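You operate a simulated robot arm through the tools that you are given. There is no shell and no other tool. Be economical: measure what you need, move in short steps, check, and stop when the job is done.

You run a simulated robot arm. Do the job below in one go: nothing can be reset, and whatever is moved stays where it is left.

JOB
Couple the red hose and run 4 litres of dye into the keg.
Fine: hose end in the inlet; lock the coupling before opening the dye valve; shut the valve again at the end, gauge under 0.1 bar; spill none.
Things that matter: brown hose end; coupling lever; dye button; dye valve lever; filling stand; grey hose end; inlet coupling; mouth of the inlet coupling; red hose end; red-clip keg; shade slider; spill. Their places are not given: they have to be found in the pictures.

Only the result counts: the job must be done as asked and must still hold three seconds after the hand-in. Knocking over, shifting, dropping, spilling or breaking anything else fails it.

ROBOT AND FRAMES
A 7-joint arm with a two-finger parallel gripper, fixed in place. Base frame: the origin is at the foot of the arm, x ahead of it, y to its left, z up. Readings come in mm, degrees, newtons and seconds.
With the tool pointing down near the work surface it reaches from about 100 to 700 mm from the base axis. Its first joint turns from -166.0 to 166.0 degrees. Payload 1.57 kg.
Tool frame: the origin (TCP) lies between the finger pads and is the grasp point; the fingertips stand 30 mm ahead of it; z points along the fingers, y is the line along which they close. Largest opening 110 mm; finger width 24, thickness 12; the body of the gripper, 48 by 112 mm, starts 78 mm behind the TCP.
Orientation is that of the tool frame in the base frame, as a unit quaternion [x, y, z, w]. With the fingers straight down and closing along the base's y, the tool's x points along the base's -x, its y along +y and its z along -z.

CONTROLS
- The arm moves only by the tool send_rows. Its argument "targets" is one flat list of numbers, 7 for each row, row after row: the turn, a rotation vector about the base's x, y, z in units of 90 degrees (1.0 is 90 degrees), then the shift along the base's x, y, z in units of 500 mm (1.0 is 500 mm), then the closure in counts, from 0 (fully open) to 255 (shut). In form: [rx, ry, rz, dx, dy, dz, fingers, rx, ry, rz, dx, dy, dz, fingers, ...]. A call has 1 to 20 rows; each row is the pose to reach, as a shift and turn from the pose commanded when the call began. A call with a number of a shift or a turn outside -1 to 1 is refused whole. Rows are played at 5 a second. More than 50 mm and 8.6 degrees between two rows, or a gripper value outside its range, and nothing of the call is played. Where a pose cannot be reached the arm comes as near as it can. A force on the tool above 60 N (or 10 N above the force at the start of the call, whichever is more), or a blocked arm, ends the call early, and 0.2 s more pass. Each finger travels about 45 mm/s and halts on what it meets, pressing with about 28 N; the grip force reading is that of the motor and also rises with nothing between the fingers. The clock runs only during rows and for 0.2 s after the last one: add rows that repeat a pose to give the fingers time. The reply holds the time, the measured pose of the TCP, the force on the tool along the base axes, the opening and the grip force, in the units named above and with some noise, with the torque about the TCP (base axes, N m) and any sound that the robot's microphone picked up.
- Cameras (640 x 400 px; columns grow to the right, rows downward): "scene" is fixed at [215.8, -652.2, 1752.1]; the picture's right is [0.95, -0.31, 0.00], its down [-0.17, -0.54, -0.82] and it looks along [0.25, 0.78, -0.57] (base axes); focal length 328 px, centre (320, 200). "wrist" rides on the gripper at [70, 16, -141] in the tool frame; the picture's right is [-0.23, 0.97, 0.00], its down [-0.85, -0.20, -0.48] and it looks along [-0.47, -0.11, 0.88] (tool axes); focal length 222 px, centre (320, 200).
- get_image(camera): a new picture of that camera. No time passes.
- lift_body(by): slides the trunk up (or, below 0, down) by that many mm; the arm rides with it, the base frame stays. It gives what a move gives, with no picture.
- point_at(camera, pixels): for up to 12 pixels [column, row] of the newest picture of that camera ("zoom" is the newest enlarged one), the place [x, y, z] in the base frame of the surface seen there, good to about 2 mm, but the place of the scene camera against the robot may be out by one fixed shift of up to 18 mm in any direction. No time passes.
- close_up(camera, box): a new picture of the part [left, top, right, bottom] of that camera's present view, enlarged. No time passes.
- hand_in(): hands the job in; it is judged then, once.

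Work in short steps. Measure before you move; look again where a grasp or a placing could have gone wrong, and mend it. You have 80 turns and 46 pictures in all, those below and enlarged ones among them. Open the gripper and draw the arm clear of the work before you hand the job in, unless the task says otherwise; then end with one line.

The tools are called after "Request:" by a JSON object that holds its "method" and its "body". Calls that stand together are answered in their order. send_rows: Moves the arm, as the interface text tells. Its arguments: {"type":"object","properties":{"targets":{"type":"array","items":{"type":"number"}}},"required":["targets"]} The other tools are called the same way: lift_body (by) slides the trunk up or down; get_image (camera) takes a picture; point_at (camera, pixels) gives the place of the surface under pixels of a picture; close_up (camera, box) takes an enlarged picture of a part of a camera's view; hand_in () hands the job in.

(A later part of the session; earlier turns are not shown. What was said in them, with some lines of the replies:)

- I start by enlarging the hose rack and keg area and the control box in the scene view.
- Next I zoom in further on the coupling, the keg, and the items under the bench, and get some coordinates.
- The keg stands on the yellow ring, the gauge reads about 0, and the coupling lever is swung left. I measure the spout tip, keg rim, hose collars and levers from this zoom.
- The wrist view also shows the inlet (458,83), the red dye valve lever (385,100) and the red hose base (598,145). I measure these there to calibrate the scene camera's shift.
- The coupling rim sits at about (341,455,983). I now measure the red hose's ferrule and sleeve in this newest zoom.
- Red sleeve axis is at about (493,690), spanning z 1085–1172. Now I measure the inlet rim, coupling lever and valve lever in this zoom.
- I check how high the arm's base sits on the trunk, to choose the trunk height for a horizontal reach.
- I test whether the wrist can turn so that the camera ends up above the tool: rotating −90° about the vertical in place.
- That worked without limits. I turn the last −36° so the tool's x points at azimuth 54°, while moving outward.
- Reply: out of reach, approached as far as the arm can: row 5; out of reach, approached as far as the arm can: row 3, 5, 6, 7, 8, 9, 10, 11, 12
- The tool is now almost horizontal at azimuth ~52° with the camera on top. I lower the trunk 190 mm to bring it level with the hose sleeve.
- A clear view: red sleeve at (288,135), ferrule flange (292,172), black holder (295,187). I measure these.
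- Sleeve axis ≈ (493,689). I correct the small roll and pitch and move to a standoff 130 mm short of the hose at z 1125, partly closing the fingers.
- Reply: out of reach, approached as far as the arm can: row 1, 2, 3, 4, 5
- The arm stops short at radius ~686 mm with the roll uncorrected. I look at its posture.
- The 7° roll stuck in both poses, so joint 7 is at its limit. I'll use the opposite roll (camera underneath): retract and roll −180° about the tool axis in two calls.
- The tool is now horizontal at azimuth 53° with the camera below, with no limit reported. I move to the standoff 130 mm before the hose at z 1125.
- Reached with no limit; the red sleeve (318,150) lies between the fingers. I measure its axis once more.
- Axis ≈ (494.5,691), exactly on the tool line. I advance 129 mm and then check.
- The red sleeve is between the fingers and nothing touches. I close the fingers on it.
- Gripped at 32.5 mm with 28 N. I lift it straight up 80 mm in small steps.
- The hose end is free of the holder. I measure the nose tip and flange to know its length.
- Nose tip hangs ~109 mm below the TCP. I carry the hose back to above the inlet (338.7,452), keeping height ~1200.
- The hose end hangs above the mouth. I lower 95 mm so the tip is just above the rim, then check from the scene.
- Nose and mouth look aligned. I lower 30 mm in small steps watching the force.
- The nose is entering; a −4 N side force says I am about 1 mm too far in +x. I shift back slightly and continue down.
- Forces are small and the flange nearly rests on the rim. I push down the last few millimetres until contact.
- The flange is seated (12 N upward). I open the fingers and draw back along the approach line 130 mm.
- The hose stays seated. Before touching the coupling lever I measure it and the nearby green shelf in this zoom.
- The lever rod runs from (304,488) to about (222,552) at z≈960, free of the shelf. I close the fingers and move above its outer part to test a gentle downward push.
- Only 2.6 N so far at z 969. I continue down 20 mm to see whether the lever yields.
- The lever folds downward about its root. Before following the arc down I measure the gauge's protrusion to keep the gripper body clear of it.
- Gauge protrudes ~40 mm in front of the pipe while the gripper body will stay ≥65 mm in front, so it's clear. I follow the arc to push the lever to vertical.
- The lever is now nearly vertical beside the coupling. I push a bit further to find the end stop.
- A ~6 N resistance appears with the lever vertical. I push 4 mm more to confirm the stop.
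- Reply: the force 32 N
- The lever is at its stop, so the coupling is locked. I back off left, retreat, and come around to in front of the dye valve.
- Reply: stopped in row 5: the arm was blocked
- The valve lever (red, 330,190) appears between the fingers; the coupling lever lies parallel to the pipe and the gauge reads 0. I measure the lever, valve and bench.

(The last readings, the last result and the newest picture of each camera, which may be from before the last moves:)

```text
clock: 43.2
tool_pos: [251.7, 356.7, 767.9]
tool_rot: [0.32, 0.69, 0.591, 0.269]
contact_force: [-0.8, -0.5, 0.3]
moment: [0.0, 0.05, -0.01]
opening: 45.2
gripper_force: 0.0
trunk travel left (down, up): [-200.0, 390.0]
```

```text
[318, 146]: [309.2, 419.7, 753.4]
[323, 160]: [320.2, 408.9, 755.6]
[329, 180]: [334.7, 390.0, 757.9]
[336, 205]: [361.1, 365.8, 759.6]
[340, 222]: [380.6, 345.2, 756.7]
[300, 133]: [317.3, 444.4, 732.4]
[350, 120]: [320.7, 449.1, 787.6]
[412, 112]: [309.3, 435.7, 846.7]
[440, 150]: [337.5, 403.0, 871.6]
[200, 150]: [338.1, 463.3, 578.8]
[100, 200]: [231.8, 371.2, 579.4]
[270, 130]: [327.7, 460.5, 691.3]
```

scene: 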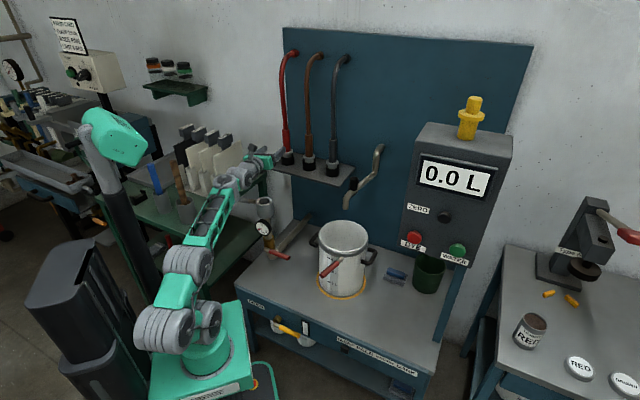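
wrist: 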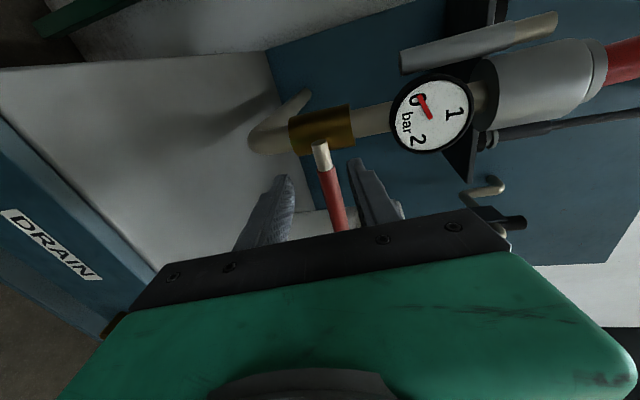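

The bench is at z 579 so the lever has room to swing down, while the gauge blocks upward. I move laterally in front of the lever's outer part, then forward to straddle it.

Request:
{"method": "send_rows", "body": {"targets": [0, 0, 0, 0.056, -0.037, 0.002, 150, 0, 0, 0, 0.112, -0.074, 0.003, 150, 0, 0, 0, 0.112, -0.074, 0.003, 150]}}

Request:
{"method": "send_rows", "body": {"targets": [0, 0, 0, 0.03, 0.026, -0.006, 150, 0, 0, 0, 0.06, 0.051, -0.012, 150, 0, 0, 0, 0.09, 0.077, -0.018, 150, 0, 0, 0, 0.12, 0.102, -0.025, 150, 0, 0, 0, 0.12, 0.102, -0.025, 150]}}

Request:
{"method": "get_image", "body": {"camera": "wrist"}}

```text
clock: 44.0
tool_pos: [306.9, 319.9, 767.7]
tool_rot: [0.32, 0.69, 0.591, 0.268]
contact_force: [0.5, -0.9, 0.5]
moment: [-0.01, 0.01, 0.0]
opening: 45.4
gripper_force: 0.0
trunk travel left (down, up): [-200.0, 390.0]
```

```text
clock: 45.2
tool_pos: [366.5, 369.9, 755.6]
tool_rot: [0.32, 0.69, 0.591, 0.27]
contact_force: [0.3, -0.3, 0.3]
moment: [0.0, -0.01, -0.01]
opening: 45.3
gripper_force: 0.1
trunk travel left (down, up): [-200.0, 390.0]
```

```text
12 pictures are left
```

wrist: 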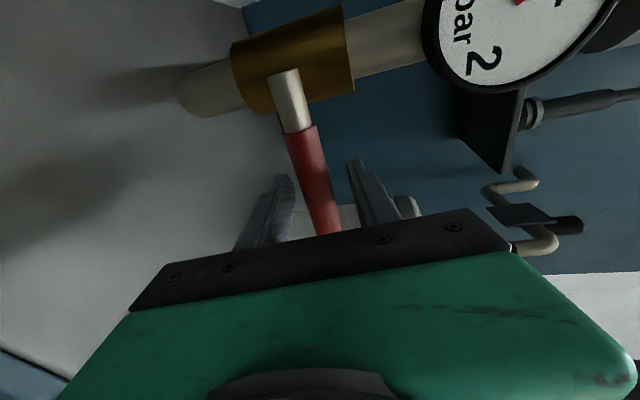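

The lever is caged between the fingers. I narrow the cage and push down 20 mm gently to test the direction.

Request:
{"method": "send_rows", "body": {"targets": [0, 0, 0, 0, 0, 0, 190, 0, 0, 0, 0, 0, -0.01, 190, 0, 0, 0, 0.001, -0.001, -0.02, 190, 0, 0, 0, -0.001, 0.001, -0.03, 190, 0, 0, 0, -0.003, 0.003, -0.04, 190, 0, 0, 0, -0.003, 0.003, -0.04, 190]}}

```text
clock: 46.6
tool_pos: [366.0, 371.7, 736.3]
tool_rot: [0.321, 0.69, 0.591, 0.268]
contact_force: [0.9, -0.1, -0.4]
moment: [0.0, -0.01, 0.0]
opening: 29.0
gripper_force: 0.1
trunk travel left (down, up): [-200.0, 390.0]
```

The lever yields downward freely. I pull back slightly so the tips clear the valve body, then follow the arc with a matching roll to about 50°.

Request:
{"method": "send_rows", "body": {"targets": [0, 0, 0, -0.026, -0.025, 0, 172, 0.047, 0.045, 0, -0.031, -0.019, -0.013, 172, 0.094, 0.09, 0, -0.037, -0.0134, -0.026, 172, 0.138, 0.131, 0, -0.044, -0.005, -0.042, 172, 0.181, 0.172, 0, -0.052, 0.0026, -0.058, 172, 0.221, 0.21, 0, -0.062, 0.013, -0.07, 172, 0.261, 0.248, 0, -0.073, 0.024, -0.082, 172, 0.261, 0.248, 0, -0.073, 0.024, -0.082, 172]}}

Request:
{"method": "get_image", "body": {"camera": "scene"}}

```text
clock: 48.4
tool_pos: [328.9, 384.6, 695.5]
tool_rot: [0.476, 0.594, 0.646, 0.061]
contact_force: [0.6, -0.8, -0.4]
moment: [0.03, 0.0, -0.05]
opening: 36.0
gripper_force: 0.3
trunk travel left (down, up): [-200.0, 390.0]
```

```text
11 pictures are left
```

scene: 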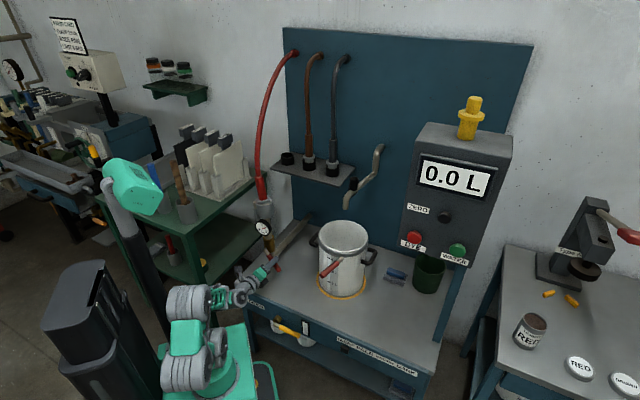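

No flow yet and no resistance. I continue the arc to 90°.

Request:
{"method": "send_rows", "body": {"targets": [0.04, 0.038, 0, -0.011, 0.012, -0.009, 172, 0.08, 0.076, 0, -0.023, 0.025, -0.016, 172, 0.12, 0.114, 0, -0.036, 0.039, -0.019, 172, 0.16, 0.152, 0, -0.05, 0.053, -0.022, 172, 0.19, 0.18, 0, -0.058, 0.062, -0.021, 172, 0.21, 0.2, 0, -0.066, 0.07, -0.02, 172, 0.21, 0.2, 0, -0.066, 0.07, -0.02, 172]}}

Request:
{"method": "close_up", "body": {"camera": "scene", "box": [215, 180, 325, 300]}}

```text
clock: 50.0
tool_pos: [315.9, 411.9, 701.5]
tool_rot: [0.572, 0.486, 0.651, -0.113]
contact_force: [-0.7, 1.4, 0.2]
moment: [0.04, 0.04, 0.04]
opening: 36.9
gripper_force: 0.2
out of reach, approached as far as the arm can: row 4, 5, 6, 7
trunk travel left (down, up): [-200.0, 390.0]
```

```text
3.33 times, centred on (270, 240) of scene
```

zoom: 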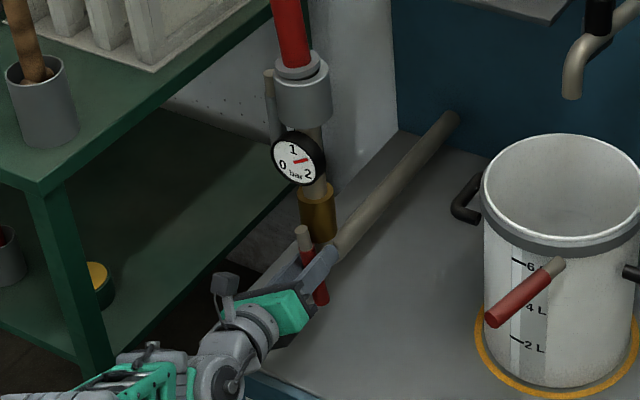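

The lever is nearly vertical and the gauge has risen to ~1.5 bar. I check the display for flow.

Request:
{"method": "close_up", "body": {"camera": "scene", "box": [330, 120, 510, 300]}}

```text
2.22 times, centred on (420, 210) of scene
```

zoom: 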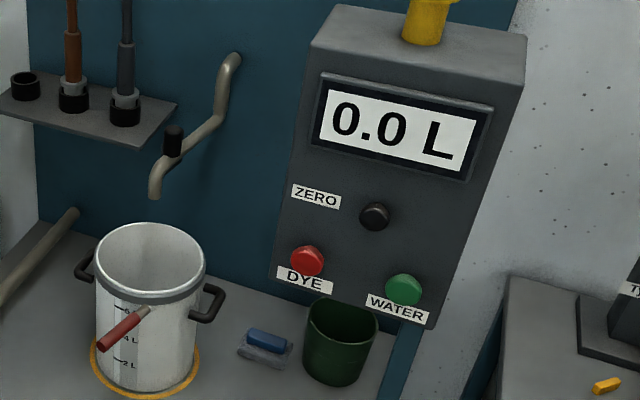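

No dye flows yet, so the button starts it. The lever seems ~15° short of vertical; I push it further along −a to its stop.

Request:
{"method": "send_rows", "body": {"targets": [0, 0, 0, -0.009, 0.0095, 0, 172, 0, 0, 0, -0.018, 0.019, 0, 172, 0, 0, 0, -0.027, 0.029, 0, 172, 0, 0, 0, -0.036, 0.038, 0, 172, 0, 0, 0, -0.036, 0.038, 0, 172]}}

```text
clock: 51.2
tool_pos: [316.1, 421.3, 709.4]
tool_rot: [0.575, 0.487, 0.649, -0.11]
contact_force: [-3.6, -34.8, -16.2]
moment: [0.42, 0.38, -1.02]
opening: 44.1
gripper_force: 4.8
out of reach, approached as far as the arm can: row 1, 2, 3, 4, 5
trunk travel left (down, up): [-200.0, 390.0]
```

Forces rose to 35 N, so I stop pushing this way. I retreat along the tool axis, undo the roll, and close the fingers to push from the side instead.

Request:
{"method": "send_rows", "body": {"targets": [0, 0, 0, -0.01, -0.02, 0.003, 172, 0, 0, 0, -0.04, -0.055, 0.01, 172, 0, 0, 0, -0.075, -0.09, 0.016, 172, 0, 0, 0, -0.1, -0.12, 0.02, 172, 0, 0, 0, -0.1, -0.12, 0.02, 172]}}

Request:
{"method": "send_rows", "body": {"targets": [-0.049, -0.057, 0.01, 0, 0, 0, 255, -0.097, -0.114, 0.02, 0, 0, 0, 255, -0.146, -0.171, 0.03, 0, 0, 0, 255, -0.194, -0.229, 0.04, 0, 0, 0, 255, -0.243, -0.286, 0.05, 0, 0, 0, 255, -0.291, -0.343, 0.06, 0, 0, 0, 255, -0.34, -0.4, 0.07, 0, 0, 0, 255]}}

Request:
{"method": "get_image", "body": {"camera": "wrist"}}

```text
clock: 52.6
tool_pos: [286.4, 380.2, 765.9]
tool_rot: [0.566, 0.463, 0.67, -0.129]
contact_force: [-0.2, -0.3, 0.1]
moment: [-0.02, -0.02, 0.02]
opening: 35.7
gripper_force: 0.0
out of reach, approached as far as the arm can: row 2, 3, 4, 5
trunk travel left (down, up): [-200.0, 390.0]
stopped in row 5: the arm was blocked; the commanded pose is now the measured one
```

```text
clock: 54.2
tool_pos: [285.6, 379.4, 764.2]
tool_rot: [0.322, 0.669, 0.656, 0.136]
contact_force: [0.1, 0.2, -0.5]
moment: [0.02, 0.0, 0.0]
opening: 0.0
gripper_force: 21.5
trunk travel left (down, up): [-200.0, 390.0]
```

```text
8 pictures are left
```

wrist: 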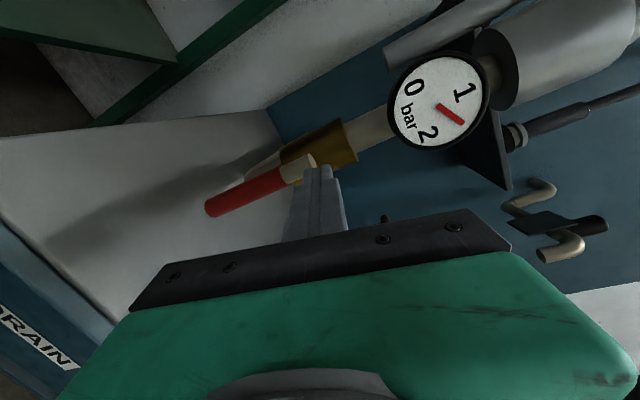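

The lever is seen at (305,165)→(212,208), roughly along the pipe. I measure its angle.

Request:
{"method": "point_at", "body": {"camera": "wrist", "pixels": [[300, 168], [285, 178], [260, 188], [235, 199], [215, 208], [330, 145], [375, 128]]}}

```text
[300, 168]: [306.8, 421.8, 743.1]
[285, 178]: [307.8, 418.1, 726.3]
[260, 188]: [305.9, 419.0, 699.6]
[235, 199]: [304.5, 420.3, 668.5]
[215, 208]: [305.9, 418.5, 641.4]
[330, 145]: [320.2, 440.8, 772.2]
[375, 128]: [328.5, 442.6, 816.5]
```

The lever hangs exactly vertical: valve fully open. I move away to the right in front of the bench and raise the trunk to button height (~1110).

Request:
{"method": "send_rows", "body": {"targets": [0, 0, 0, 0.04, -0.07, 0, 255, 0, 0, 0, 0.09, -0.14, 0, 255, 0, 0, 0, 0.15, -0.2, 0, 255, 0, 0, 0, 0.15, -0.2, 0, 255]}}

Request:
{"method": "lift_body", "body": {"by": 340}}

Request:
{"method": "send_rows", "body": {"targets": [0, 0, 0, 0.01, -0.09, 0, 255, 0, 0, 0, 0.02, -0.18, 0, 255, 0, 0, 0, 0.04, -0.27, 0, 255, 0, 0, 0, 0.06, -0.36, 0, 255, 0, 0, 0, 0.1, -0.45, 0, 255, 0, 0, 0, 0.15, -0.53, 0, 255, 0, 0, 0, 0.2, -0.6, 0, 255, 0, 0, 0, 0.24, -0.66, 0, 255, 0, 0, 0, 0.28, -0.72, 0, 255, 0, 0, 0, 0.28, -0.72, 0, 255]}}

```text
clock: 55.1
tool_pos: [205.1, 386.8, 775.7]
tool_rot: [0.155, 0.72, 0.677, -0.017]
contact_force: [0.5, 0.3, -0.2]
moment: [-0.04, 0.0, -0.02]
opening: 0.0
gripper_force: 21.2
trunk travel left (down, up): [-200.0, 390.0]
stopped in row 4: the arm was blocked; the commanded pose is now the measured one
```

```text
clock: 58.4
tool_pos: [201.3, 386.7, 1115.2]
tool_rot: [0.156, 0.721, 0.675, -0.015]
contact_force: [0.0, 0.0, -0.6]
moment: [-0.02, -0.01, 0.02]
opening: 0.0
gripper_force: 21.4
trunk travel left (down, up): [-540.0, 50.0]
```

```text
clock: 58.9
tool_pos: [71.6, 371.6, 1110.0]
tool_rot: [0.024, 0.742, 0.654, -0.146]
contact_force: [-0.4, 0.0, 0.1]
moment: [0.02, 0.02, 0.09]
opening: 0.0
gripper_force: 20.7
out of reach, approached as far as the arm can: row 2
trunk travel left (down, up): [-540.0, 50.0]
stopped in row 2: the arm was blocked; the commanded pose is now the measured one
```

The arm swung the wrong way (some joint at its limit). I look at the posture once.

Request:
{"method": "get_image", "body": {"camera": "scene"}}

```text
7 pictures are left
```

scene: 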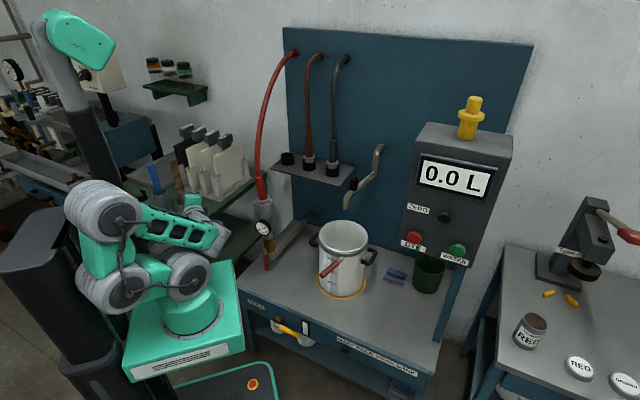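

The elbow is folded back. I recover by pitching the tool down to the start-like orientation while moving up and outward.

Request:
{"method": "send_rows", "body": {"targets": [-0.08, 0, 0, 0.03, 0, 0.02, 255, -0.16, 0, 0, 0.06, 0, 0.04, 255, -0.24, 0, 0, 0.09, 0, 0.06, 255, -0.32, 0, 0, 0.12, 0, 0.08, 255, -0.4, 0, 0, 0.15, 0, 0.1, 255, -0.48, 0, 0, 0.18, 0, 0.12, 255, -0.56, 0, 0, 0.21, 0, 0.14, 255, -0.64, 0, 0, 0.24, 0, 0.16, 255, -0.72, 0, 0, 0.27, 0, 0.18, 255, -0.8, 0, 0, 0.3, 0, 0.2, 255, -0.88, 0, 0, 0.33, 0, 0.2, 255, -0.96, 0, 0, 0.36, 0, 0.2, 255]}}

```text
clock: 61.5
tool_pos: [237.7, 364.6, 1176.2]
tool_rot: [0.114, 0.989, -0.027, -0.085]
contact_force: [-0.1, 0.6, 0.6]
moment: [-0.05, 0.01, -0.01]
opening: 0.2
gripper_force: 21.2
out of reach, approached as far as the arm can: row 11, 12
trunk travel left (down, up): [-540.0, 50.0]
```

Tool is nearly straight down again. I move back to around the start spot to regain a good arm posture.

Request:
{"method": "send_rows", "body": {"targets": [0, 0, 0.03, 0.04, -0.06, 0.04, 255, 0, 0, 0.06, 0.08, -0.12, 0.08, 255, 0, 0, 0.09, 0.12, -0.18, 0.12, 255, 0, 0, 0.12, 0.16, -0.24, 0.16, 255, 0, 0, 0.15, 0.2, -0.3, 0.2, 255, 0, 0, 0.15, 0.2, -0.36, 0.24, 255, 0, 0, 0.15, 0.2, -0.36, 0.24, 255]}}

```text
clock: 63.0
tool_pos: [334.8, 177.7, 1298.8]
tool_rot: [-0.002, 0.996, -0.04, -0.085]
contact_force: [0.0, -0.2, 0.5]
moment: [0.0, 0.02, 0.03]
opening: 0.0
gripper_force: 21.1
out of reach, approached as far as the arm can: row 1, 2, 3, 4
trunk travel left (down, up): [-540.0, 50.0]
```

Good posture. I yaw +30° and move right/forward toward the control box, at a safe distance from it.

Request:
{"method": "send_rows", "body": {"targets": [0, 0, 0.056, 0.04, -0.075, -0.03, 255, 0, 0, 0.111, 0.08, -0.15, -0.06, 255, 0, 0, 0.167, 0.12, -0.225, -0.09, 255, 0, 0, 0.222, 0.16, -0.3, -0.12, 255, 0, 0, 0.278, 0.2, -0.375, -0.15, 255, 0, 0, 0.333, 0.24, -0.45, -0.18, 255, 0, 0, 0.333, 0.24, -0.45, -0.18, 255]}}

Request:
{"method": "send_rows", "body": {"targets": [0.0417, -0.072, 0, 0, -0.01, 0, 255, 0.0833, -0.144, 0, 0, -0.02, 0, 255, 0.125, -0.2165, 0, 0, -0.03, 0, 255, 0.1667, -0.289, 0, 0, -0.04, 0, 255, 0.2083, -0.361, 0, 0, -0.05, 0, 255, 0.25, -0.433, 0, 0, -0.06, 0, 255, 0.2917, -0.505, 0, 0, -0.07, 0, 255, 0.3333, -0.577, 0, 0, -0.08, 0, 255, 0.375, -0.65, 0, 0, -0.08, 0, 255, 0.4167, -0.722, 0, 0, -0.08, 0, 255, 0.458, -0.794, 0, 0, -0.08, 0, 255, 0.5, -0.866, 0, 0, -0.08, 0, 255]}}

Request:
{"method": "get_image", "body": {"camera": "wrist"}}

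```text
clock: 64.7
tool_pos: [454.4, -43.6, 1210.0]
tool_rot: [-0.26, 0.961, -0.06, -0.071]
contact_force: [-0.2, -0.2, -0.8]
moment: [0.02, -0.03, -0.01]
opening: 0.0
gripper_force: 21.8
trunk travel left (down, up): [-540.0, 50.0]
```

```text
clock: 66.1
tool_pos: [467.7, 2.7, 1147.1]
tool_rot: [-0.304, 0.911, 0.132, 0.247]
contact_force: [-0.2, 0.5, -0.6]
moment: [-0.01, 0.02, 0.0]
opening: 0.0
gripper_force: 20.9
trunk travel left (down, up): [-540.0, 50.0]
stopped in row 7: the arm was blocked; the commanded pose is now the measured one
```

```text
6 pictures are left
```

wrist: 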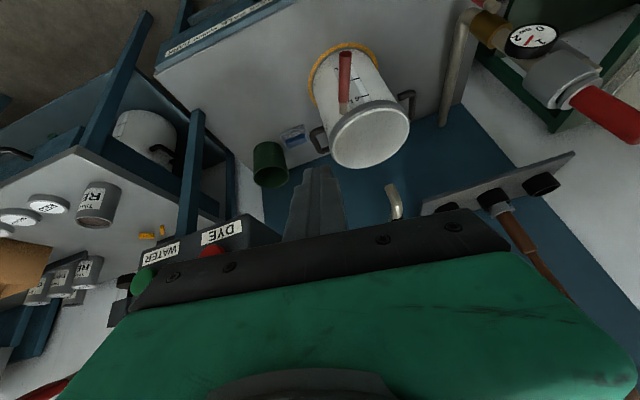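

The arm stops at a 32° forward tilt, but that suffices: I can press with the fingertips. The red DYE button is just visible at (211,250); I measure it, its label and the keg region.

Request:
{"method": "point_at", "body": {"camera": "wrist", "pixels": [[205, 250], [212, 251], [217, 250], [222, 232], [205, 238], [240, 226], [145, 280], [160, 252], [250, 218], [318, 172]]}}

Request:
{"method": "point_at", "body": {"camera": "scene", "pixels": [[413, 237], [408, 237], [419, 237], [413, 231], [412, 244], [450, 217], [460, 250], [405, 180], [436, 235]]}}

```text
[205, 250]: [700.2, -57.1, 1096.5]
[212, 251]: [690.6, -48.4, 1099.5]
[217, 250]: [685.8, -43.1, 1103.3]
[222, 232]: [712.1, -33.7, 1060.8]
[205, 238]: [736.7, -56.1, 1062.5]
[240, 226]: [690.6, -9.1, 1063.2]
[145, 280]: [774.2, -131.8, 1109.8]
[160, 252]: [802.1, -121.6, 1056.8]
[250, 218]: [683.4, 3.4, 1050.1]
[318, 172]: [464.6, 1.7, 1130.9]
```

```text
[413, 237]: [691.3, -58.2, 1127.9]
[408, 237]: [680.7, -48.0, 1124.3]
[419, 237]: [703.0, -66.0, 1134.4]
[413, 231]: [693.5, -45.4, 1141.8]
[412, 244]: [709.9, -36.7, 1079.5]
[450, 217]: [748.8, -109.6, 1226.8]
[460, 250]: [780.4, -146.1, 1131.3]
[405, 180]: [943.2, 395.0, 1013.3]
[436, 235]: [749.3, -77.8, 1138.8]
```

Button front centre ≈ (691,−57,1116). I move sideways along the wall so the fingertip is 95 mm in front of it.

Request:
{"method": "send_rows", "body": {"targets": [0, 0, 0, 0.045, -0.0475, -0.004, 255, 0, 0, 0, 0.09, -0.095, -0.008, 255, 0, 0, 0, 0.135, -0.1425, -0.012, 255, 0, 0, 0, 0.18, -0.19, -0.016, 255, 0, 0, 0, 0.225, -0.2375, -0.022, 255, 0, 0, 0, 0.271, -0.285, -0.022, 255, 0, 0, 0, 0.271, -0.285, -0.022, 255]}}

Request:
{"method": "send_rows", "body": {"targets": [0, 0, 0, 0.04, 0.038, 0, 255, 0, 0, 0, 0.08, 0.076, 0, 255, 0, 0, 0, 0.11, 0.105, 0, 255, 0, 0, 0, 0.116, 0.11, 0, 255, 0, 0, 0, 0.116, 0.11, 0, 255]}}

Request:
{"method": "close_up", "body": {"camera": "scene", "box": [380, 130, 500, 270]}}

```text
clock: 67.7
tool_pos: [608.5, -143.9, 1139.1]
tool_rot: [-0.303, 0.911, 0.131, 0.248]
contact_force: [-0.2, 0.9, 0.2]
moment: [-0.03, 0.02, -0.02]
opening: 0.4
gripper_force: 21.5
trunk travel left (down, up): [-540.0, 50.0]
```

```text
clock: 68.9
tool_pos: [661.5, -84.1, 1137.6]
tool_rot: [-0.303, 0.911, 0.132, 0.247]
contact_force: [-0.3, -0.4, -0.2]
moment: [0.02, 0.01, -0.04]
opening: 0.0
gripper_force: 21.5
trunk travel left (down, up): [-540.0, 50.0]
```

```text
2.86 times, centred on (440, 200) of scene
```

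zoom: 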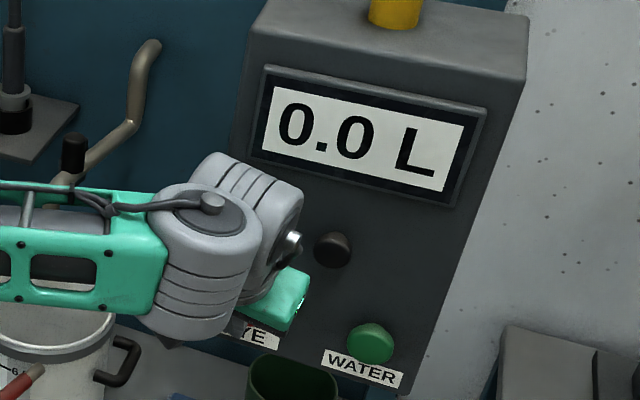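

The fingertip is ~14 mm in front of the button (hidden behind the gripper), display reads 0.0. I press briefly and withdraw, listening for sounds.

Request:
{"method": "send_rows", "body": {"targets": [0, 0, 0, 0.0145, 0.0138, 0, 255, 0, 0, 0, 0.022, 0.021, 0, 255, 0, 0, 0, 0.029, 0.0276, 0, 255]}}

```text
clock: 69.7
tool_pos: [677.3, -71.8, 1138.8]
tool_rot: [-0.303, 0.911, 0.132, 0.247]
contact_force: [-1.4, -0.6, -1.3]
moment: [0.02, 0.04, 0.02]
opening: 0.0
gripper_force: 21.7
trunk travel left (down, up): [-540.0, 50.0]
```

No sound and barely any force; I push 4 mm further.

Request:
{"method": "send_rows", "body": {"targets": [0, 0, 0, 0.003, 0.0028, 0, 255, 0, 0, 0, 0.006, 0.0055, 0, 255]}}

```text
clock: 70.3
tool_pos: [681.0, -69.7, 1136.5]
tool_rot: [-0.302, 0.911, 0.131, 0.248]
contact_force: [-4.2, -1.3, 0.3]
moment: [-0.03, 0.06, 0.03]
opening: 0.1
gripper_force: 21.3
trunk travel left (down, up): [-540.0, 50.0]
heard: click
```

Click heard. I hold for a moment (0.6 s) and read the display.

Request:
{"method": "send_rows", "body": {"targets": [0, 0, 0, 0, 0, 0, 255, 0, 0, 0, 0, 0, 0, 255]}}

Request:
{"method": "close_up", "body": {"camera": "scene", "box": [250, 130, 500, 290]}}

```text
clock: 70.9
tool_pos: [680.3, -69.9, 1138.0]
tool_rot: [-0.302, 0.911, 0.131, 0.248]
contact_force: [-2.4, -1.2, 0.9]
moment: [-0.01, 0.07, 0.01]
opening: 0.0
gripper_force: 21.2
trunk travel left (down, up): [-540.0, 50.0]
```

```text
2.50 times, centred on (375, 210) of scene
```

zoom: 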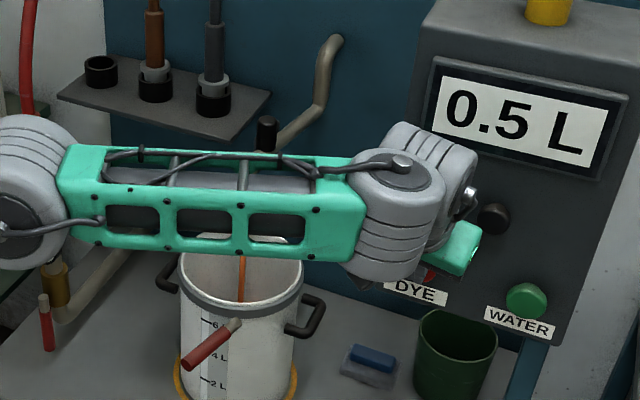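

Dye is flowing into the keg, 0.5 L so far. I release the button slightly to see whether it is momentary or latching.

Request:
{"method": "send_rows", "body": {"targets": [0, 0, 0, -0.014, -0.0133, 0, 255, 0, 0, 0, -0.014, -0.0133, 0, 255]}}

Request:
{"method": "close_up", "body": {"camera": "scene", "box": [250, 130, 500, 290]}}

```text
clock: 71.5
tool_pos: [673.5, -75.6, 1137.6]
tool_rot: [-0.302, 0.911, 0.132, 0.249]
contact_force: [-1.0, -0.2, -0.6]
moment: [0.01, 0.06, -0.02]
opening: 0.2
gripper_force: 21.3
trunk travel left (down, up): [-540.0, 50.0]
```

```text
2.50 times, centred on (375, 210) of scene
```

zoom: 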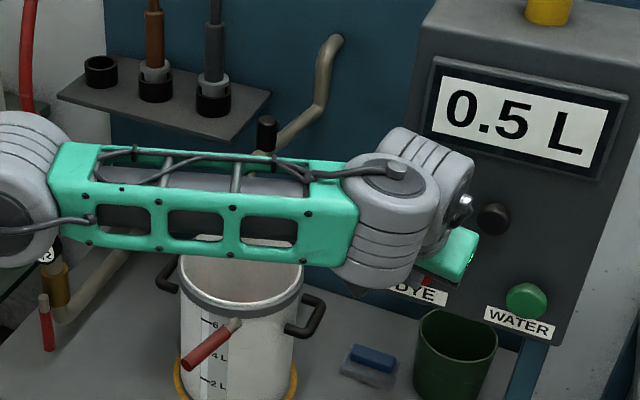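

It is momentary: flow stopped at 0.5 L. I press again and hold about 3 s, then read the display while holding.

Request:
{"method": "send_rows", "body": {"targets": [0, 0, 0, 0.0145, 0.0138, 0, 255, 0, 0, 0, 0.0145, 0.0138, 0, 255, 0, 0, 0, 0.0145, 0.0138, 0, 255, 0, 0, 0, 0.0145, 0.0138, 0, 255, 0, 0, 0, 0.0145, 0.0138, 0, 255, 0, 0, 0, 0.0145, 0.0138, 0, 255, 0, 0, 0, 0.0145, 0.0138, 0, 255, 0, 0, 0, 0.0145, 0.0138, 0, 255, 0, 0, 0, 0.0145, 0.0138, 0, 255, 0, 0, 0, 0.0145, 0.0138, 0, 255, 0, 0, 0, 0.0145, 0.0138, 0, 255, 0, 0, 0, 0.0145, 0.0138, 0, 255, 0, 0, 0, 0.0145, 0.0138, 0, 255, 0, 0, 0, 0.0145, 0.0138, 0, 255, 0, 0, 0, 0.0145, 0.0138, 0, 255]}}

Request:
{"method": "close_up", "body": {"camera": "scene", "box": [250, 130, 500, 290]}}

```text
clock: 74.7
tool_pos: [680.3, -70.7, 1136.1]
tool_rot: [-0.302, 0.911, 0.13, 0.249]
contact_force: [-1.7, -2.2, 0.2]
moment: [-0.01, 0.04, -0.02]
opening: 0.0
gripper_force: 21.4
trunk travel left (down, up): [-540.0, 50.0]
```

```text
2.50 times, centred on (375, 210) of scene
```

zoom: 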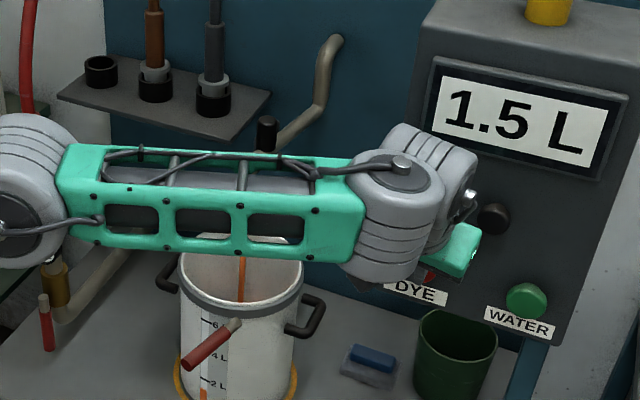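

1.5 L after ~3 s of pressing (keg sight strip agrees), so ~0.35 L/s. I keep holding ~4.8 s more and read display and sight strip together.

Request:
{"method": "send_rows", "body": {"targets": [0, 0, 0, 0, 0, 0, 255, 0, 0, 0, 0, 0, 0, 255, 0, 0, 0, 0, 0, 0, 255, 0, 0, 0, 0, 0, 0, 255, 0, 0, 0, 0, 0, 0, 255, 0, 0, 0, 0, 0, 0, 255, 0, 0, 0, 0, 0, 0, 255, 0, 0, 0, 0, 0, 0, 255, 0, 0, 0, 0, 0, 0, 255, 0, 0, 0, 0, 0, 0, 255, 0, 0, 0, 0, 0, 0, 255, 0, 0, 0, 0, 0, 0, 255, 0, 0, 0, 0, 0, 0, 255, 0, 0, 0, 0, 0, 0, 255, 0, 0, 0, 0, 0, 0, 255, 0, 0, 0, 0, 0, 0, 255, 0, 0, 0, 0, 0, 0, 255, 0, 0, 0, 0, 0, 0, 255, 0, 0, 0, 0, 0, 0, 255, 0, 0, 0, 0, 0, 0, 255]}}

Request:
{"method": "send_rows", "body": {"targets": [0, 0, 0, 0, 0, 0, 255, 0, 0, 0, 0, 0, 0, 255]}}

Request:
{"method": "close_up", "body": {"camera": "scene", "box": [315, 155, 495, 300]}}

```text
clock: 78.9
tool_pos: [680.3, -71.0, 1137.0]
tool_rot: [-0.303, 0.911, 0.131, 0.249]
contact_force: [-2.3, -1.4, -1.3]
moment: [0.0, 0.04, 0.01]
opening: 0.0
gripper_force: 20.9
trunk travel left (down, up): [-540.0, 50.0]
```

```text
clock: 79.5
tool_pos: [680.7, -70.8, 1137.7]
tool_rot: [-0.303, 0.911, 0.131, 0.248]
contact_force: [-2.4, -1.9, 0.6]
moment: [-0.02, 0.04, 0.01]
opening: 0.0
gripper_force: 21.9
trunk travel left (down, up): [-540.0, 50.0]
```

```text
2.76 times, centred on (405, 228) of scene
```

zoom: 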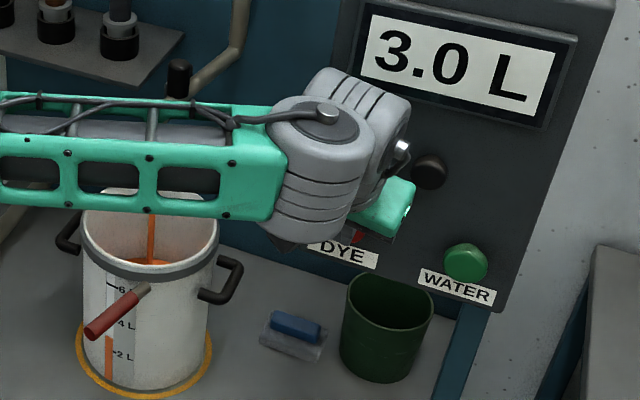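

3.0 L shown (in 0.5 L steps). I use the sight strip heights to refine: orange top vs the 2 L and 4 L marks.

Request:
{"method": "point_at", "body": {"camera": "zoom", "pixels": [[109, 337], [109, 334], [109, 340], [115, 352], [115, 319], [120, 354], [121, 323], [121, 289], [109, 352], [109, 285], [109, 319]]}}

```text
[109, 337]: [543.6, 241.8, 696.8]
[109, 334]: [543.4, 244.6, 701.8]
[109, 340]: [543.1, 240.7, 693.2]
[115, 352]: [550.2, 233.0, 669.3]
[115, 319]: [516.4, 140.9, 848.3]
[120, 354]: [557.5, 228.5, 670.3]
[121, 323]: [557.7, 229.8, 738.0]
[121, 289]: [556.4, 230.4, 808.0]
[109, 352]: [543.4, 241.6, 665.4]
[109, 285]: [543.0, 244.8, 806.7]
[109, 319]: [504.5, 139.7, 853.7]
```

The strip reads ≈2.85 L, rate ≈0.325 L/s. I hold 3.0 s more and then release and back off, aiming at ~3.95 L.

Request:
{"method": "send_rows", "body": {"targets": [0, 0, 0, 0, 0, 0, 255, 0, 0, 0, 0, 0, 0, 255, 0, 0, 0, 0, 0, 0, 255, 0, 0, 0, 0, 0, 0, 255, 0, 0, 0, 0, 0, 0, 255, 0, 0, 0, 0, 0, 0, 255, 0, 0, 0, 0, 0, 0, 255, 0, 0, 0, 0, 0, 0, 255, 0, 0, 0, 0, 0, 0, 255, 0, 0, 0, 0, 0, 0, 255, 0, 0, 0, 0, 0, 0, 255, 0, 0, 0, 0, 0, 0, 255, 0, 0, 0, 0, 0, 0, 255, 0, 0, 0, 0, 0, 0, 255, 0, 0, 0, 0, 0, 0, 255, 0, 0, 0, -0.03, -0.029, 0, 255, 0, 0, 0, -0.07, -0.067, 0, 255, 0, 0, 0, -0.12, -0.115, 0, 255]}}

```text
clock: 83.3
tool_pos: [619.1, -129.8, 1138.0]
tool_rot: [-0.303, 0.911, 0.131, 0.248]
contact_force: [0.5, -0.6, 0.0]
moment: [0.0, -0.01, 0.01]
opening: 0.1
gripper_force: 21.0
trunk travel left (down, up): [-540.0, 50.0]
```

Button released. I now return toward the valve: moving back across in front of the bench at a raised height, keeping the tilt.

Request:
{"method": "send_rows", "body": {"targets": [0, 0, 0, -0.032, 0.077, 0.017, 255, 0, 0, 0, -0.063, 0.153, 0.033, 255, 0, 0, 0, -0.095, 0.23, 0.05, 255, 0, 0, 0, -0.126, 0.307, 0.067, 255, 0, 0, 0, -0.158, 0.383, 0.083, 255, 0, 0, 0, -0.189, 0.46, 0.1, 255, 0, 0, 0, -0.221, 0.537, 0.117, 255, 0, 0, 0, -0.252, 0.613, 0.133, 255, 0, 0, 0, -0.284, 0.69, 0.15, 255, 0, 0, 0, -0.315, 0.767, 0.167, 255, 0, 0, 0, -0.347, 0.843, 0.183, 255, 0, 0, 0, -0.378, 0.92, 0.2, 255, 0, 0, 0, -0.378, 0.92, 0.2, 255]}}

```text
clock: 86.1
tool_pos: [430.4, 330.8, 1238.1]
tool_rot: [-0.303, 0.911, 0.131, 0.248]
contact_force: [-0.5, 0.6, 0.0]
moment: [-0.02, -0.05, -0.01]
opening: 0.1
gripper_force: 21.4
trunk travel left (down, up): [-540.0, 50.0]
```

I now pitch the tool up to horizontal (azimuth 48°, camera below) here, where there is room.

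Request:
{"method": "send_rows", "body": {"targets": [0.05, -0.063, 0.009, 0, 0, 0, 255, 0.1, -0.126, 0.018, 0, 0, 0, 255, 0.15, -0.189, 0.027, 0, 0, 0, 255, 0.2, -0.252, 0.036, 0, 0, 0, 255, 0.25, -0.315, 0.044, 0, 0, 0, 255, 0.3, -0.378, 0.053, 0, 0, 0, 255, 0.35, -0.441, 0.062, 0, 0, 0, 255, 0.401, -0.504, 0.071, 0, 0, 0, 255, 0.401, -0.504, 0.071, 0, 0, 0, 255]}}

```text
clock: 88.1
tool_pos: [430.6, 332.2, 1238.0]
tool_rot: [-0.289, 0.645, 0.288, 0.647]
contact_force: [0.8, 0.5, 0.4]
moment: [-0.01, 0.0, 0.02]
opening: 0.0
gripper_force: 21.0
trunk travel left (down, up): [-540.0, 50.0]
```

Horizontal pose reached. I pull back, slide left in front of the hose to the left side of the valve, then lower the trunk 380 mm.

Request:
{"method": "send_rows", "body": {"targets": [0, 0, 0, -0.044, -0.042, 0, 255, 0, 0, 0, -0.088, -0.084, 0, 255, 0, 0, 0, -0.146, -0.024, 0, 255, 0, 0, 0, -0.203, 0.037, 0, 255, 0, 0, 0, -0.261, 0.097, 0, 255, 0, 0, 0, -0.319, 0.158, 0, 255, 0, 0, 0, -0.376, 0.218, 0, 255, 0, 0, 0, -0.376, 0.218, 0, 255]}}

```text
clock: 89.9
tool_pos: [243.7, 444.4, 1237.4]
tool_rot: [-0.289, 0.646, 0.288, 0.646]
contact_force: [-0.1, -0.5, -0.2]
moment: [-0.02, -0.02, -0.01]
opening: 0.0
gripper_force: 21.5
trunk travel left (down, up): [-540.0, 50.0]
```

In place and clear; now the trunk goes down.

Request:
{"method": "lift_body", "body": {"by": -380}}

Request:
{"method": "send_rows", "body": {"targets": [0, 0, 0, 0, 0, -0.08, 255, 0, 0, 0, 0, 0, -0.16, 255, 0, 0, 0, 0, 0, -0.24, 255, 0, 0, 0, 0, 0, -0.32, 255, 0, 0, 0, 0, 0, -0.32, 255]}}

```text
clock: 93.6
tool_pos: [244.1, 443.6, 856.5]
tool_rot: [-0.288, 0.646, 0.289, 0.646]
contact_force: [0.4, 1.1, 0.3]
moment: [-0.03, 0.02, -0.03]
opening: 0.0
gripper_force: 21.1
trunk travel left (down, up): [-160.0, 430.0]
```

```text
clock: 94.8
tool_pos: [243.3, 443.5, 697.4]
tool_rot: [-0.288, 0.646, 0.289, 0.646]
contact_force: [0.4, 1.1, 0.1]
moment: [0.0, 0.02, 0.02]
opening: 0.0
gripper_force: 21.0
trunk travel left (down, up): [-160.0, 430.0]
```

At the left of the valve lever, z 697. I move in slightly and sweep the lever right and up along its arc, to about 5° short of horizontal.

Request:
{"method": "send_rows", "body": {"targets": [0, 0, 0, 0.026, 0.025, 0, 255, 0, 0, 0, 0.0688, -0.0202, 0, 255, 0, 0, 0, 0.0826, -0.0346, 0, 255, 0, 0, 0, 0.0936, -0.0462, -0.003, 255, 0, 0, 0, 0.1046, -0.0578, -0.006, 255, 0, 0, 0, 0.1162, -0.07, -0.005, 255, 0, 0, 0, 0.1278, -0.082, -0.004, 255, 0, 0, 0, 0.1385, -0.0933, 0.001, 255, 0, 0, 0, 0.1492, -0.1046, 0.0068, 255, 0, 0, 0, 0.1587, -0.1146, 0.016, 255, 0, 0, 0, 0.1682, -0.1246, 0.0254, 255, 0, 0, 0, 0.1756, -0.1324, 0.0379, 255, 0, 0, 0, 0.183, -0.1402, 0.0504, 255, 0, 0, 0, 0.1902, -0.1478, 0.07, 255, 0, 0, 0, 0.1902, -0.1478, 0.07, 255]}}

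```text
clock: 98.0
tool_pos: [339.1, 370.7, 731.5]
tool_rot: [-0.289, 0.646, 0.288, 0.645]
contact_force: [-0.1, 1.5, -3.4]
moment: [-0.03, 0.04, 0.04]
opening: 0.1
gripper_force: 21.5
trunk travel left (down, up): [-160.0, 430.0]
```

No jam. I raise the last few millimetres to the closed stop, watching the force.

Request:
{"method": "send_rows", "body": {"targets": [0, 0, 0, 0, 0, 0.006, 255, 0, 0, 0, 0, 0, 0.012, 255, 0, 0, 0, 0, 0, 0.014, 255]}}

```text
clock: 98.8
tool_pos: [339.5, 370.2, 733.7]
tool_rot: [-0.29, 0.65, 0.285, 0.642]
contact_force: [-4.7, -2.1, -37.7]
moment: [-0.53, 0.43, -0.04]
opening: 0.0
gripper_force: 21.3
trunk travel left (down, up): [-160.0, 430.0]
```

A firm stop (38 N): the valve lever is back horizontal. I drop away from it, back off, and raise the trunk.

Request:
{"method": "send_rows", "body": {"targets": [0, 0, 0, 0, 0, -0.02, 255, 0, 0, 0, 0, 0, -0.044, 255, 0, 0, 0, -0.03, -0.028, -0.044, 255, 0, 0, 0, -0.066, -0.062, -0.044, 255, 0, 0, 0, -0.066, -0.062, -0.044, 255]}}

Request:
{"method": "lift_body", "body": {"by": 380}}

```text
clock: 100.0
tool_pos: [307.0, 338.4, 717.1]
tool_rot: [-0.289, 0.646, 0.288, 0.646]
contact_force: [0.4, 0.7, -0.2]
moment: [-0.02, 0.0, 0.03]
opening: 0.0
gripper_force: 21.1
trunk travel left (down, up): [-160.0, 430.0]
```

```text
clock: 103.7
tool_pos: [305.9, 337.0, 1096.9]
tool_rot: [-0.289, 0.646, 0.289, 0.645]
contact_force: [-0.3, 0.4, 0.3]
moment: [0.0, 0.02, 0.01]
opening: 0.1
gripper_force: 21.2
trunk travel left (down, up): [-540.0, 50.0]
```

I go back through the known good poses: out to (430,330,1238), pitch down, then to a start-like spot where the gauge is visible.

Request:
{"method": "send_rows", "body": {"targets": [0, 0, 0, 0.05, -0.003, 0.056, 255, 0, 0, 0, 0.1, -0.006, 0.112, 255, 0, 0, 0, 0.15, -0.009, 0.168, 255, 0, 0, 0, 0.2, -0.012, 0.224, 255, 0, 0, 0, 0.25, -0.014, 0.282, 255, 0, 0, 0, 0.25, -0.014, 0.282, 255]}}

Request:
{"method": "send_rows", "body": {"targets": [-0.05, 0.063, -0.009, 0, 0, 0, 255, -0.1, 0.126, -0.018, 0, 0, 0, 255, -0.15, 0.189, -0.027, 0, 0, 0, 255, -0.2, 0.252, -0.036, 0, 0, 0, 255, -0.25, 0.315, -0.044, 0, 0, 0, 255, -0.3, 0.378, -0.053, 0, 0, 0, 255, -0.35, 0.441, -0.062, 0, 0, 0, 255, -0.401, 0.504, -0.071, 0, 0, 0, 255]}}

Request:
{"method": "send_rows", "body": {"targets": [0, 0, 0, -0.04, -0.06, 0.03, 200, 0, 0, 0, -0.08, -0.12, 0.06, 255, 0, 0, 0, -0.12, -0.18, 0.09, 255, 0, 0, 0, -0.16, -0.25, 0.12, 255, 0, 0, 0, -0.16, -0.28, 0.12, 255]}}

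```text
clock: 105.0
tool_pos: [428.1, 328.3, 1238.2]
tool_rot: [-0.29, 0.645, 0.287, 0.646]
contact_force: [0.0, 0.0, 0.8]
moment: [0.02, -0.02, -0.01]
opening: 0.1
gripper_force: 21.6
trunk travel left (down, up): [-540.0, 50.0]
```

```text
clock: 106.8
tool_pos: [430.8, 330.1, 1238.2]
tool_rot: [-0.302, 0.911, 0.13, 0.247]
contact_force: [-0.9, -0.2, -0.1]
moment: [0.01, -0.03, 0.0]
opening: 0.1
gripper_force: 20.9
trunk travel left (down, up): [-540.0, 50.0]
```

```text
clock: 108.0
tool_pos: [350.0, 190.3, 1297.4]
tool_rot: [-0.303, 0.911, 0.131, 0.247]
contact_force: [-0.8, -0.3, 0.2]
moment: [-0.02, -0.05, -0.01]
opening: 0.2
gripper_force: 20.9
trunk travel left (down, up): [-540.0, 50.0]
```

Now my last picture: gauge, valve lever, keg and display together.

Request:
{"method": "close_up", "body": {"camera": "scene", "box": [245, 140, 500, 300]}}

```text
2.50 times, centred on (372, 220) of scene
```

zoom: 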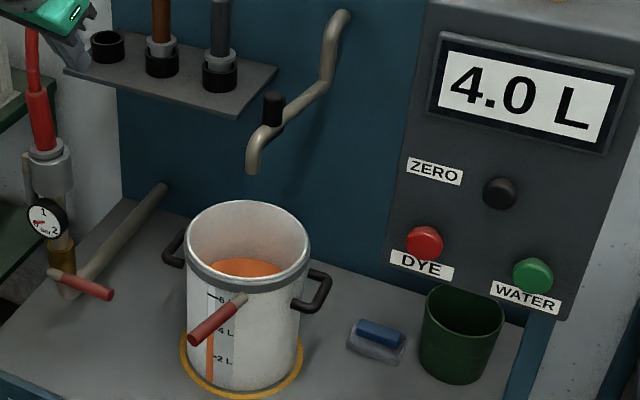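

Display 4.0 L, the strip is level with the 4 L mark, the valve lever is horizontal (shut), the gauge needle points to 0 and nothing is spilled. I open the gripper clear of the work.

Request:
{"method": "send_rows", "body": {"targets": [0, 0, 0, 0, 0, 0, 150, 0, 0, 0, 0, 0, 0, 50, 0, 0, 0, 0, 0, 0, 0, 0, 0, 0, 0, 0, 0, 0, 0, 0, 0, 0, 0, 0, 0, 0, 0, 0, 0, 0, 0, 0]}}

```text
clock: 109.5
tool_pos: [350.9, 190.1, 1297.4]
tool_rot: [-0.302, 0.911, 0.131, 0.248]
contact_force: [0.7, -0.3, 0.0]
moment: [0.01, 0.04, -0.02]
opening: 110.2
gripper_force: 0.2
trunk travel left (down, up): [-540.0, 50.0]
```

The gripper is open and the arm is clear of the work, so I hand in.

Request:
{"method": "hand_in", "body": {}}

```text
The job is handed in.
```

The red hose is coupled and locked, and 4.0 L of dye is in the keg by the display; the dye valve is shut, the gauge reads about 0 bar, and the last picture showed no spill.
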